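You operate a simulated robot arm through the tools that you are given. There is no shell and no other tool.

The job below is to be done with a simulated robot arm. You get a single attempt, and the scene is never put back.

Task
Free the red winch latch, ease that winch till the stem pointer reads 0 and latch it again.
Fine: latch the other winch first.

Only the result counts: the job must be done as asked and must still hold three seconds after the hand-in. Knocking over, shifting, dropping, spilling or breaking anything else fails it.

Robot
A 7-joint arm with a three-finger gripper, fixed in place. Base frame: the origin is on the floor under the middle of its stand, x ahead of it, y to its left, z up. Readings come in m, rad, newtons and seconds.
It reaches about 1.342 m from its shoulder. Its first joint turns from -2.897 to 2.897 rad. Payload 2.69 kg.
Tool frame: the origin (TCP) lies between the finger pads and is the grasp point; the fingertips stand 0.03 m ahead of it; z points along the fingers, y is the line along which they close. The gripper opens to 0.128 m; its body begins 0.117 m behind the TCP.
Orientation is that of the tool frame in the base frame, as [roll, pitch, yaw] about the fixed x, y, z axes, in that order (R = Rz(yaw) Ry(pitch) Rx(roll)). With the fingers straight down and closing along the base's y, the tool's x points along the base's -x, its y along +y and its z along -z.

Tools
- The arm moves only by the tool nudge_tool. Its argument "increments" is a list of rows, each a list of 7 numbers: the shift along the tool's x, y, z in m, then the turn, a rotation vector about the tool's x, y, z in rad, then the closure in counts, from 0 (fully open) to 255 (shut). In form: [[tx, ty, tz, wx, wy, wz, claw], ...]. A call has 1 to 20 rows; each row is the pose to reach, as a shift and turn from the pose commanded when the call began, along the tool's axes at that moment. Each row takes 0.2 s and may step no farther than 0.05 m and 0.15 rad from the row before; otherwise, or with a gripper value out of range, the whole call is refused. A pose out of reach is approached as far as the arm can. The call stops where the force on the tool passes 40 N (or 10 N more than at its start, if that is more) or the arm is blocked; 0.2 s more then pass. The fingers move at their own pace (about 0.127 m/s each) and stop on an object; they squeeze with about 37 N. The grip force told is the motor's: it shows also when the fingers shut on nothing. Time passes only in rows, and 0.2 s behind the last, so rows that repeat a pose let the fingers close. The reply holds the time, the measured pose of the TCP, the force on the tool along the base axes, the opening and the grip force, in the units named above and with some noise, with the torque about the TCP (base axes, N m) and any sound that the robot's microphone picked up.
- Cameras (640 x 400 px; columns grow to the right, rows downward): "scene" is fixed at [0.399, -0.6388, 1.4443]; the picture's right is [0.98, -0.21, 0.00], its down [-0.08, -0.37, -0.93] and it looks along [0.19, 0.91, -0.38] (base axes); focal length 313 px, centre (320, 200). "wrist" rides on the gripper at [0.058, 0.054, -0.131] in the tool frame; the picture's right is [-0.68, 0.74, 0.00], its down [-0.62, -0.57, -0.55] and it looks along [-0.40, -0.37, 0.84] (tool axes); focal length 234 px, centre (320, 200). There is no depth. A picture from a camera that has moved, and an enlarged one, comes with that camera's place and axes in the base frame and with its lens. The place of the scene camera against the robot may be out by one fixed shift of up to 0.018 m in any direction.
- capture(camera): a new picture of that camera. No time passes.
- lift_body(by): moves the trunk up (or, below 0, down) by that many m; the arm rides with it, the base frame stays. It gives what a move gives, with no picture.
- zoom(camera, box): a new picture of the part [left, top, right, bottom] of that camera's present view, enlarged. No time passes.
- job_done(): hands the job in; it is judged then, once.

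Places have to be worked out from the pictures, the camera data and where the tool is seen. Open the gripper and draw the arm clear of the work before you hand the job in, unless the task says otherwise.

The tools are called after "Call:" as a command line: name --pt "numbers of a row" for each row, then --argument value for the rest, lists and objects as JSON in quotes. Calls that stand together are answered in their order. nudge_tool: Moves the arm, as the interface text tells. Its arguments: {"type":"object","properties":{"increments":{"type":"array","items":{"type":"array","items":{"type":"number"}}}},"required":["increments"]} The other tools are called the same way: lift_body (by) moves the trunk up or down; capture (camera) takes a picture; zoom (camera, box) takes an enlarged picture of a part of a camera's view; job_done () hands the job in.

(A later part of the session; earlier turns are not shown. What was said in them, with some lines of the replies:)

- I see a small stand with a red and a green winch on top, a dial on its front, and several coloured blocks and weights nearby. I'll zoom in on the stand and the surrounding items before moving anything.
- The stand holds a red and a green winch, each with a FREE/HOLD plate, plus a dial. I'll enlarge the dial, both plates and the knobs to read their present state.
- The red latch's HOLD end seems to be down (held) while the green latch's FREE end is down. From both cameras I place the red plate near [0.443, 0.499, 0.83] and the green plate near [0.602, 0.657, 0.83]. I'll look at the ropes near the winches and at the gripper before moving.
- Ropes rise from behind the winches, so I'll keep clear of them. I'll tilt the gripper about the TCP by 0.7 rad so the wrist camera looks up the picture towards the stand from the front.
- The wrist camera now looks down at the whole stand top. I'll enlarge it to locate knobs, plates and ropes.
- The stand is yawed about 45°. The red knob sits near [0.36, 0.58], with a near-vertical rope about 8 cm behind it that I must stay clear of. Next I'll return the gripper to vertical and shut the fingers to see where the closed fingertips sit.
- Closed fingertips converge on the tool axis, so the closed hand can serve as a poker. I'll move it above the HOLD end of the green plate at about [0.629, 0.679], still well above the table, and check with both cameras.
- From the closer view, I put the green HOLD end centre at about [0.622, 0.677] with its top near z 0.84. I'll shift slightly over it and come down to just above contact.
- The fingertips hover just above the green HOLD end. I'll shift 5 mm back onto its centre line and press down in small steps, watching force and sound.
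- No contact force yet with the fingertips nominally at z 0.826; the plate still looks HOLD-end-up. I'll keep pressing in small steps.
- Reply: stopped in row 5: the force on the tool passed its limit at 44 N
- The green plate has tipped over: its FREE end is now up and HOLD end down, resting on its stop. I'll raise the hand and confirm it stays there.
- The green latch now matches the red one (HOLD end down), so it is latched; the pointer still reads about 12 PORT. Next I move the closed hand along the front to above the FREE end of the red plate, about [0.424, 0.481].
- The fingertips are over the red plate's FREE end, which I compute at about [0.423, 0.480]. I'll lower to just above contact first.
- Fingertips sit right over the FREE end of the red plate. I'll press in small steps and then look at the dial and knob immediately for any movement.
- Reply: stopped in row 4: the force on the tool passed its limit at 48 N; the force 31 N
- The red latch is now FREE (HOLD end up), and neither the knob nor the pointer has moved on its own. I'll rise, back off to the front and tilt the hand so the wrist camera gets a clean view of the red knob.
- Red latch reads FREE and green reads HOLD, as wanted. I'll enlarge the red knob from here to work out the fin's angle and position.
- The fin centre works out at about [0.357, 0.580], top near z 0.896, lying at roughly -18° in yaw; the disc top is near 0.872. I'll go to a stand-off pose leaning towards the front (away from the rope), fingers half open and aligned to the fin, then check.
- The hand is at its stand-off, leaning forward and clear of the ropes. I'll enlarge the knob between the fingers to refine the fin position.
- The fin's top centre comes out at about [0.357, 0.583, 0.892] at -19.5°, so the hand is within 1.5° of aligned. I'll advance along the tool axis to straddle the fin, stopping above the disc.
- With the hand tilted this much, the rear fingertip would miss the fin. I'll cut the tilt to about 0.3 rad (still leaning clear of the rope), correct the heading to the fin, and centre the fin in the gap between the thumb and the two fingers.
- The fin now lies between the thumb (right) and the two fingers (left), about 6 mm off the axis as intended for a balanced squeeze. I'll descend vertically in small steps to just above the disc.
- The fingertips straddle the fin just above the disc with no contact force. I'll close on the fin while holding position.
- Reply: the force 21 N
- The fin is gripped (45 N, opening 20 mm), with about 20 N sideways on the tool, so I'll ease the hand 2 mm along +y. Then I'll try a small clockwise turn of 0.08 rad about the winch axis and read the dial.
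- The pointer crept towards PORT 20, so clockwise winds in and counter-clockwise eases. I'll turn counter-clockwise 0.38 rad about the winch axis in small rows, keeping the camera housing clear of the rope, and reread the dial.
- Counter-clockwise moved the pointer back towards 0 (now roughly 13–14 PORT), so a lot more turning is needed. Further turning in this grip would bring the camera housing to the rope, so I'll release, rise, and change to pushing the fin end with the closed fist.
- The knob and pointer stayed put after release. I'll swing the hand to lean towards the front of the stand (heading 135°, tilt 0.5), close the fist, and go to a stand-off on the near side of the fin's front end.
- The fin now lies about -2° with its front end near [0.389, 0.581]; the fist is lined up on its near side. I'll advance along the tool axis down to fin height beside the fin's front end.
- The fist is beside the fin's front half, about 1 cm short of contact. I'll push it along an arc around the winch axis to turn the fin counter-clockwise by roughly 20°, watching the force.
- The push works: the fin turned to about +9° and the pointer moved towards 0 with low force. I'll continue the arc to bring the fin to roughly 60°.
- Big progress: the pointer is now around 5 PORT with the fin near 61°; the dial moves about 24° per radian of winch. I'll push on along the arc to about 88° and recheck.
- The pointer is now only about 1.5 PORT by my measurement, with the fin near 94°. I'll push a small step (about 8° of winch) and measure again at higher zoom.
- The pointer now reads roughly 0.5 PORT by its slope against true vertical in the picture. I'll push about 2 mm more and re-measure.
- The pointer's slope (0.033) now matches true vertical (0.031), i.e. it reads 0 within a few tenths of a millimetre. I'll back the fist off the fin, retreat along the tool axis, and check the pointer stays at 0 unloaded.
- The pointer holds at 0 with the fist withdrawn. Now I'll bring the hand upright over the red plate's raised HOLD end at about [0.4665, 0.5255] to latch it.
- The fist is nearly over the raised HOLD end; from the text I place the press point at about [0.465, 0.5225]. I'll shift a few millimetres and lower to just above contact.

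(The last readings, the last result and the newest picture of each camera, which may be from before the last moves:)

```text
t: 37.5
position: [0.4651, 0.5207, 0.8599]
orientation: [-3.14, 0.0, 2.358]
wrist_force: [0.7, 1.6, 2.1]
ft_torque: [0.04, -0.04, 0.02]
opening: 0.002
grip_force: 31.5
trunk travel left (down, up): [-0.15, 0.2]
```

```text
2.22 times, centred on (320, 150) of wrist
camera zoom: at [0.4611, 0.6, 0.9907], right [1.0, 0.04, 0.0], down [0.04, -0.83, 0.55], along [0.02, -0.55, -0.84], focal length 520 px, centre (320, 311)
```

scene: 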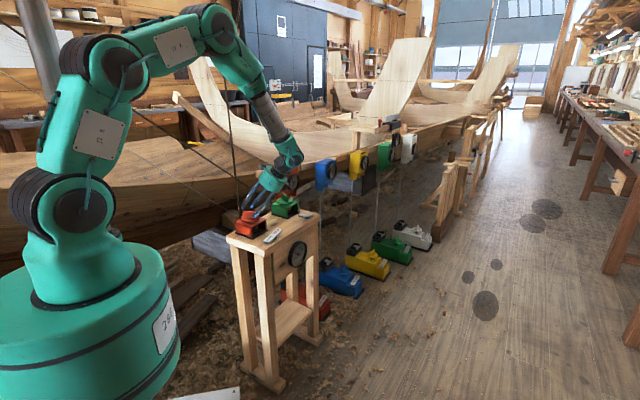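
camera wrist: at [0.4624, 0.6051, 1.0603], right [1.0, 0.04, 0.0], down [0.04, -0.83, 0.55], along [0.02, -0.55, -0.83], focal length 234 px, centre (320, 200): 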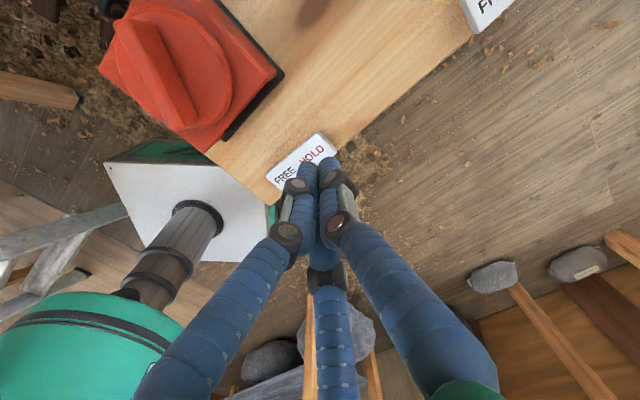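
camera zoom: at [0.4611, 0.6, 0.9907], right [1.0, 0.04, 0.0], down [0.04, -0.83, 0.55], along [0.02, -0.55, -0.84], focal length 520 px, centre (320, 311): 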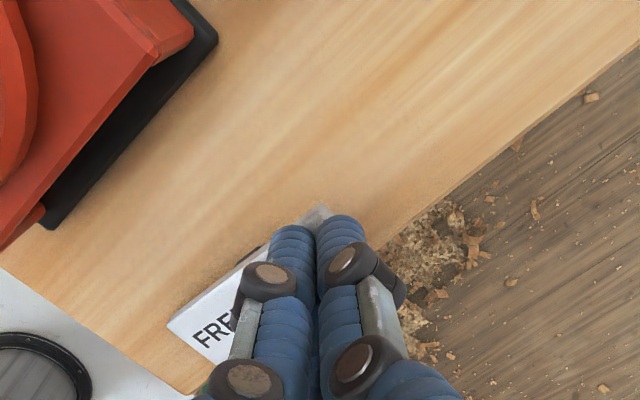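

The fist rests just at the raised HOLD end of the red plate (about 2 N). I'll press it down in small steps until it tips and bottoms out.

Call:
nudge_tool --pt "0 0 0.004 0 0 0 255" --pt "0 0 0.008 0 0 0 255" --pt "0 0 0.012 0 0 0 255" --pt "0 0 0.016 0 0 0 255" --pt "0 0 0.02 0 0 0 255" --pt "0 0 0.023 0 0 0 255"

Call:
zoom --camera "scene" --box '[245, 190, 305, 240]'

Call:
zoom --camera "scene" --box '[297, 240, 317, 260]'

```text
t: 38.7
position: [0.4694, 0.5241, 0.8447]
orientation: [3.136, -0.001, 2.358]
wrist_force: [2.5, 2.5, 5.8]
ft_torque: [0.03, -0.07, -0.01]
opening: 0.0022
grip_force: 31.2
trunk travel left (down, up): [-0.15, 0.2]
stopped in row 6: the force on the tool passed its limit at 46 N (the readings are from after the stop); the commanded pose is now the measured one
```

```text
8.00 times, centred on (275, 215) of scene
camera zoom: at [0.399, -0.6388, 1.4443], right [0.98, -0.21, 0.0], down [-0.08, -0.37, -0.93], along [0.19, 0.91, -0.38], focal length 2502 px, centre (680, 80)
```

zoom: 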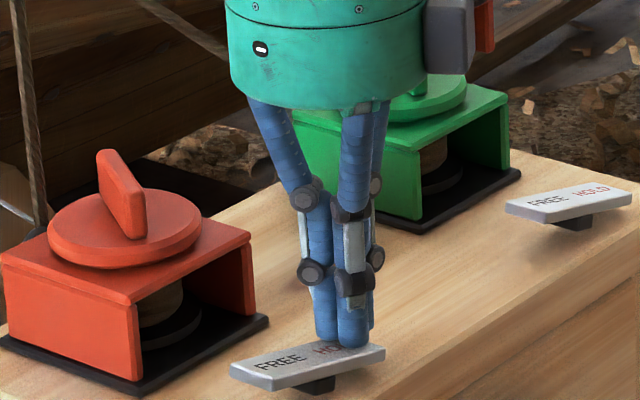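

```text
16.00 times, centred on (307, 250) of scene
camera zoom: at [0.399, -0.6388, 1.4443], right [0.98, -0.21, 0.0], down [-0.08, -0.37, -0.93], along [0.19, 0.91, -0.38], focal length 5004 px, centre (528, -600)
```

zoom: 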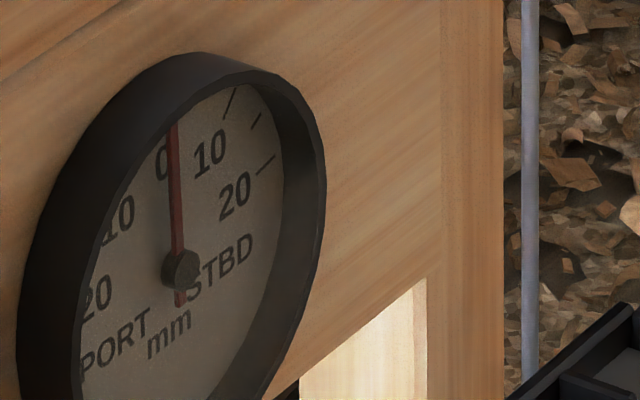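

The red plate has tipped to HOLD and the pointer is unchanged at 0. I'll lift straight up and confirm both plates stay in HOLD.

Call:
nudge_tool --pt "0 0 -0.02 0 0 0 255" --pt "0 0 -0.06 0 0 0 255" --pt "0 0 -0.1 0 0 0 255" --pt "0 0 -0.14 0 0 0 255" --pt "0 0 -0.14 0 0 0 255"

Call:
zoom --camera "scene" --box '[225, 180, 335, 280]'

Call:
zoom --camera "scene" --box '[297, 240, 317, 260]'

Call:
capture --camera "wrist"

```text
t: 39.9
position: [0.4664, 0.5212, 0.9851]
orientation: [3.139, 0.001, 2.355]
wrist_force: [-0.3, -0.8, 0.4]
ft_torque: [0.01, -0.05, -0.02]
opening: 0.0022
grip_force: 31.4
trunk travel left (down, up): [-0.15, 0.2]
```

```text
4.00 times, centred on (280, 230) of scene
camera zoom: at [0.399, -0.6388, 1.4443], right [0.98, -0.21, 0.0], down [-0.08, -0.37, -0.93], along [0.19, 0.91, -0.38], focal length 1251 px, centre (480, 80)
```

zoom: 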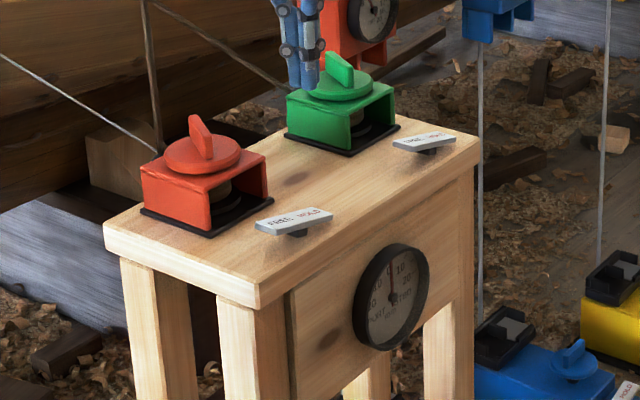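

```text
16.00 times, centred on (307, 250) of scene
camera zoom: at [0.399, -0.6388, 1.4443], right [0.98, -0.21, 0.0], down [-0.08, -0.37, -0.93], along [0.19, 0.91, -0.38], focal length 5004 px, centre (528, -600)
```

zoom: 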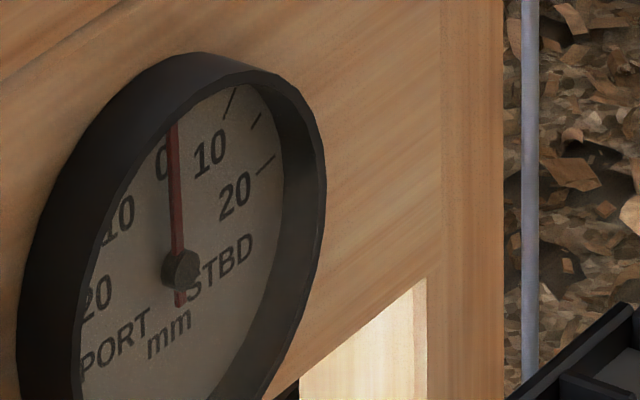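

```text
taken
camera wrist: at [0.4631, 0.6, 1.1157], right [1.0, 0.04, 0.0], down [0.03, -0.84, 0.55], along [0.03, -0.55, -0.84], focal length 234 px, centre (320, 200)
```

wrist: 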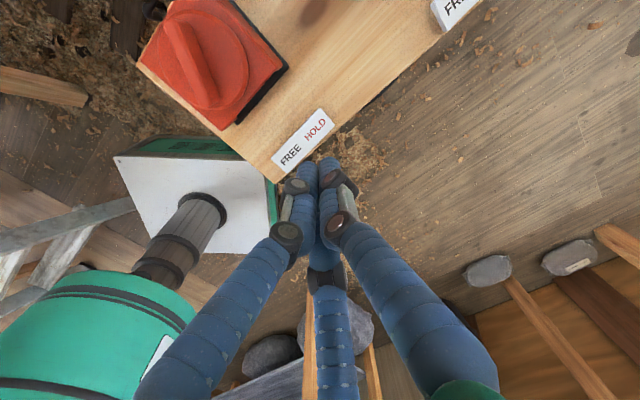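

Both plates now sit in HOLD and the pointer is steady at 0. For an independent reading I'll open the gripper, draw the arm out to the front of the stand, and turn the wrist camera to face the dial.

Call:
nudge_tool --pt "-0.0202 0.0047 -0.0014 -0.0487 0.1252 -0.0553 255" --pt "-0.0405 0.0094 -0.0027 -0.0975 0.2504 -0.1105 255" --pt "-0.0607 0.0141 -0.0041 -0.1462 0.3755 -0.1658 200" --pt "-0.081 0.0188 -0.0055 -0.1949 0.5007 -0.2211 150" --pt "-0.1012 0.0235 -0.0068 -0.2436 0.6259 -0.2764 100" --pt "-0.1215 0.0281 -0.0082 -0.2924 0.7511 -0.3316 50" --pt "-0.1417 0.0328 -0.0095 -0.3411 0.8763 -0.3869 0" --pt "-0.162 0.0375 -0.0109 -0.3898 1.0015 -0.4422 0" --pt "-0.1822 0.0422 -0.0123 -0.4385 1.1266 -0.4975 0" --pt "-0.2025 0.0469 -0.0136 -0.4873 1.2518 -0.5527 0" --pt "-0.2227 0.0516 -0.015 -0.536 1.377 -0.608 0" --pt "-0.2227 0.0516 -0.015 -0.536 1.377 -0.608 0"

Call:
capture --camera "wrist"

Call:
capture --camera "scene"

```text
t: 42.5
position: [0.6625, 0.401, 0.9989]
orientation: [1.746, -0.815, -2.485]
wrist_force: [-0.7, 0.6, -0.9]
ft_torque: [0.07, 0.05, 0.04]
opening: 0.1282
grip_force: 0.1
trunk travel left (down, up): [-0.15, 0.2]
```

```text
taken
camera wrist: at [0.7462, 0.3162, 1.0925], right [0.71, 0.71, 0.0], down [0.46, -0.45, -0.76], along [-0.54, 0.54, -0.64], focal length 234 px, centre (320, 200)
```

wrist: 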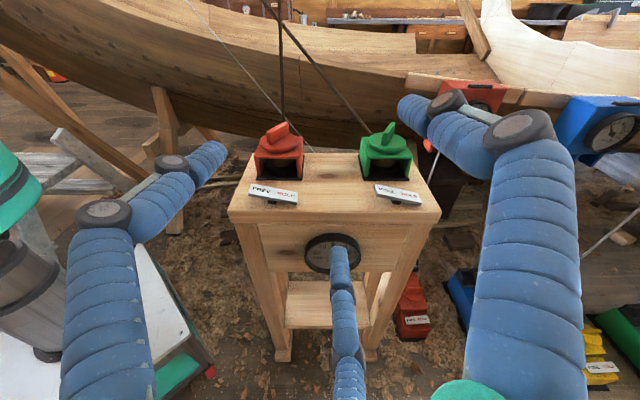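

```text
taken
```

scene: 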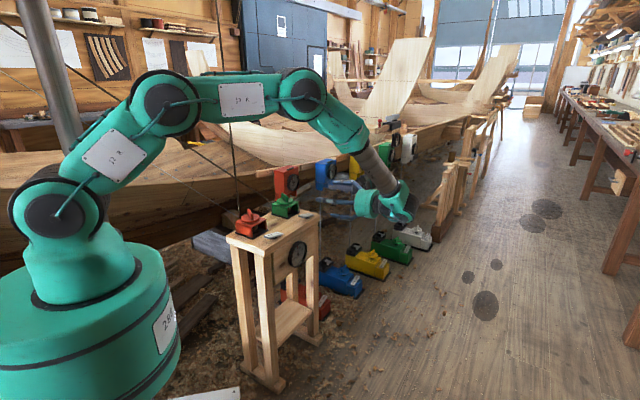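

The wrist camera now faces the stand squarely from the front; a finger hides part of the dial. I'll lower the hand 0.12 m in the open space in front so the dial clears the finger.

Call:
nudge_tool --pt "-0.0292 -0.0268 0.0047 0 0 0 0" --pt "-0.0584 -0.0537 0.0095 0 0 0 0" --pt "-0.0876 -0.0805 0.0142 0 0 0 0" --pt "-0.0876 -0.0805 0.0142 0 0 0 0"

Call:
capture --camera "wrist"

Call:
zoom --camera "wrist" --box '[290, 150, 370, 230]'

```text
t: 43.5
position: [0.662, 0.4027, 0.8788]
orientation: [1.749, -0.815, -2.484]
wrist_force: [0.2, -0.4, -0.7]
ft_torque: [0.06, 0.06, 0.01]
opening: 0.1279
grip_force: 0.0
trunk travel left (down, up): [-0.15, 0.2]
```

```text
taken
camera wrist: at [0.7466, 0.3169, 0.9732], right [0.71, 0.71, 0.0], down [0.46, -0.45, -0.76], along [-0.54, 0.54, -0.65], focal length 234 px, centre (320, 200)
```

wrist: 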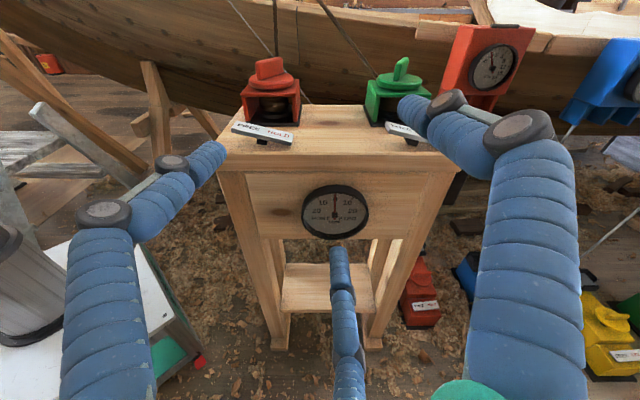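

```text
5.00 times, centred on (330, 190) of wrist
camera zoom: at [0.7466, 0.3169, 0.9732], right [0.71, 0.71, 0.0], down [0.46, -0.45, -0.76], along [-0.54, 0.54, -0.65], focal length 1171 px, centre (270, 250)
```

zoom: 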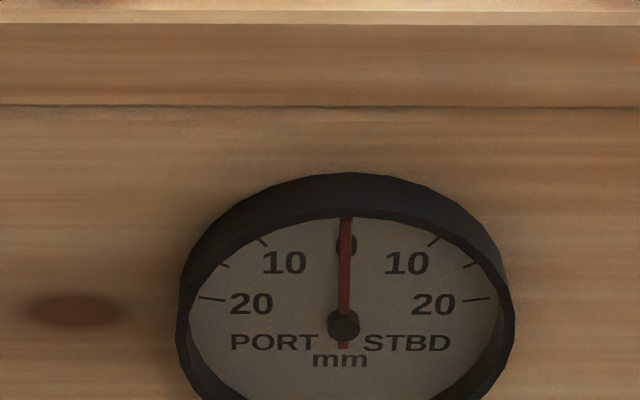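

A clean frontal view: the pointer is close to 0. I'll zoom in as far as possible to measure the small residual.

Call:
zoom --camera "wrist" --box '[312, 180, 356, 224]'

Call:
zoom --camera "wrist" --box '[322, 188, 348, 214]'

```text
9.09 times, centred on (334, 202) of wrist
camera zoom: at [0.7466, 0.3169, 0.9732], right [0.71, 0.71, 0.0], down [0.46, -0.45, -0.76], along [-0.54, 0.54, -0.65], focal length 2129 px, centre (193, 182)
```

zoom: 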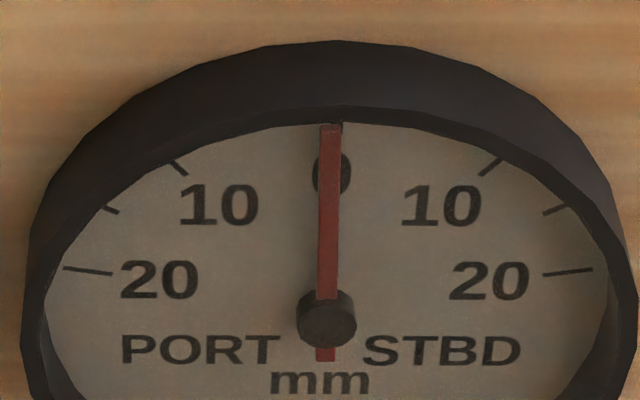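

```text
15.38 times, centred on (335, 201) of wrist
camera zoom: at [0.7466, 0.3169, 0.9732], right [0.71, 0.71, 0.0], down [0.46, -0.45, -0.76], along [-0.54, 0.54, -0.65], focal length 3603 px, centre (89, 185)
```

zoom: 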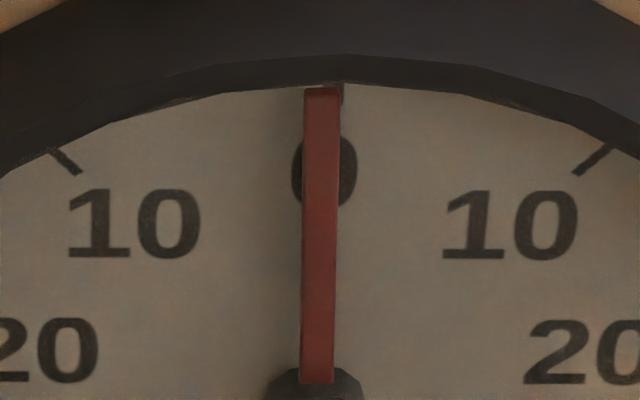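

The frontal view shows the pointer within about 0.4 mm of 0 (tilt 1.6° where 10 mm spans 38°), steady, with both latches in HOLD. I'll draw the open hand further up and away from the stand and take a last look.

Call:
nudge_tool --pt "0 0 -0.04 0 0 0 0" --pt "0.01 0.009 -0.075 0 0 0 0" --pt "0.035 0.032 -0.1 0 0 0 0" --pt "0.065 0.06 -0.11 0 0 0 0" --pt "0.095 0.088 -0.115 0 0 0 0" --pt "0.11 0.101 -0.118 0 0 0 0" --pt "0.11 0.101 -0.118 0 0 0 0"

Call:
capture --camera "scene"

Call:
capture --camera "wrist"

Call:
zoom --camera "scene" --box '[225, 180, 335, 280]'

Call:
zoom --camera "scene" --box '[297, 240, 317, 260]'

```text
t: 45.1
position: [0.7301, 0.3314, 1.0409]
orientation: [1.749, -0.814, -2.485]
wrist_force: [-0.4, 0.3, 0.2]
ft_torque: [-0.03, -0.03, 0.01]
opening: 0.1279
grip_force: 0.1
trunk travel left (down, up): [-0.15, 0.2]
```

```text
taken
```

scene: 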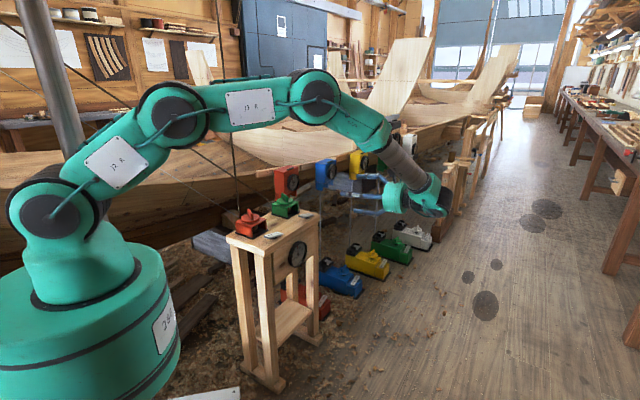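

```text
taken
camera wrist: at [0.8154, 0.2458, 1.1358], right [0.71, 0.71, 0.0], down [0.46, -0.45, -0.76], along [-0.54, 0.54, -0.65], focal length 234 px, centre (320, 200)
```

wrist: 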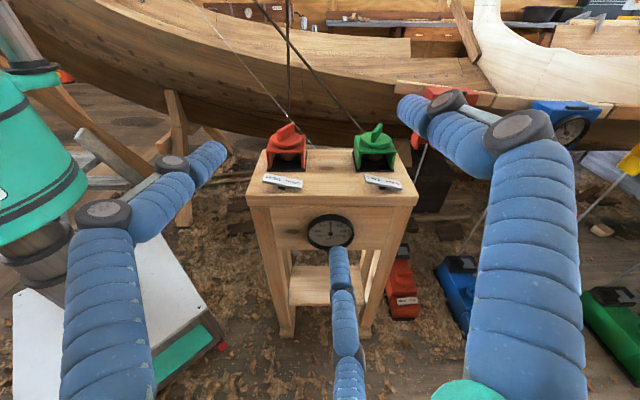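

```text
4.00 times, centred on (280, 230) of scene
camera zoom: at [0.399, -0.6388, 1.4443], right [0.98, -0.21, 0.0], down [-0.08, -0.37, -0.93], along [0.19, 0.91, -0.38], focal length 1251 px, centre (480, 80)
```

zoom: 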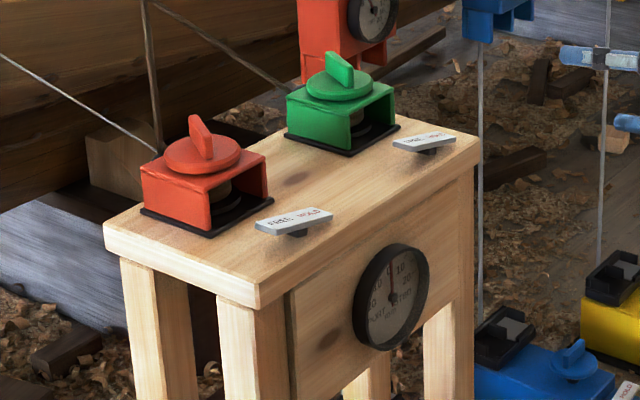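

```text
16.00 times, centred on (307, 250) of scene
camera zoom: at [0.399, -0.6388, 1.4443], right [0.98, -0.21, 0.0], down [-0.08, -0.37, -0.93], along [0.19, 0.91, -0.38], focal length 5004 px, centre (528, -600)
```

zoom: 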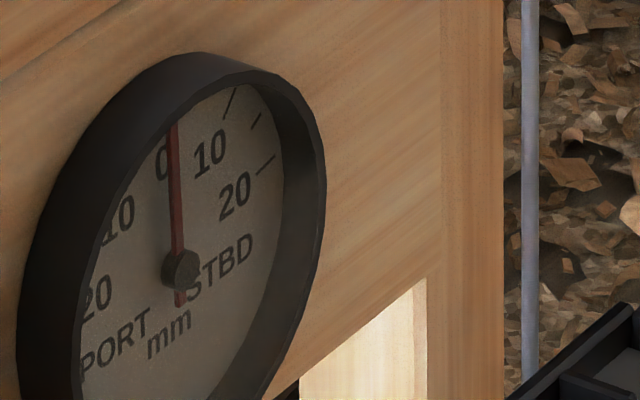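

The pointer stays at 0 and both latches are in HOLD. The gripper is open, the arm is clear in front of the stand, and nothing else has moved, so I'm handing the job in.

Call:
job_done

```text
The job is handed in.
```

The red winch is eased so the stem pointer reads 0, and its latch is back on HOLD. I set the green winch's latch to HOLD first, before freeing the red one.

- **Pointer:** it started at about 13 mm PORT. Viewed square-on from the front with the wrist camera, it sits about 0.4 mm to the PORT side of 0. It did not move when I latched the winch or over the several seconds before hand-in.
- **Other items:** I saw nothing else knocked, shifted or dropped. The hand stayed clear of the ropes behind the winches.
- **Arm:** the gripper is open and the arm is drawn back in front of the stand.

I turned the red knob slightly the wrong way once, by about 0.08 rad, to find which direction eases it. The job is handed in, but no verdict has come back.
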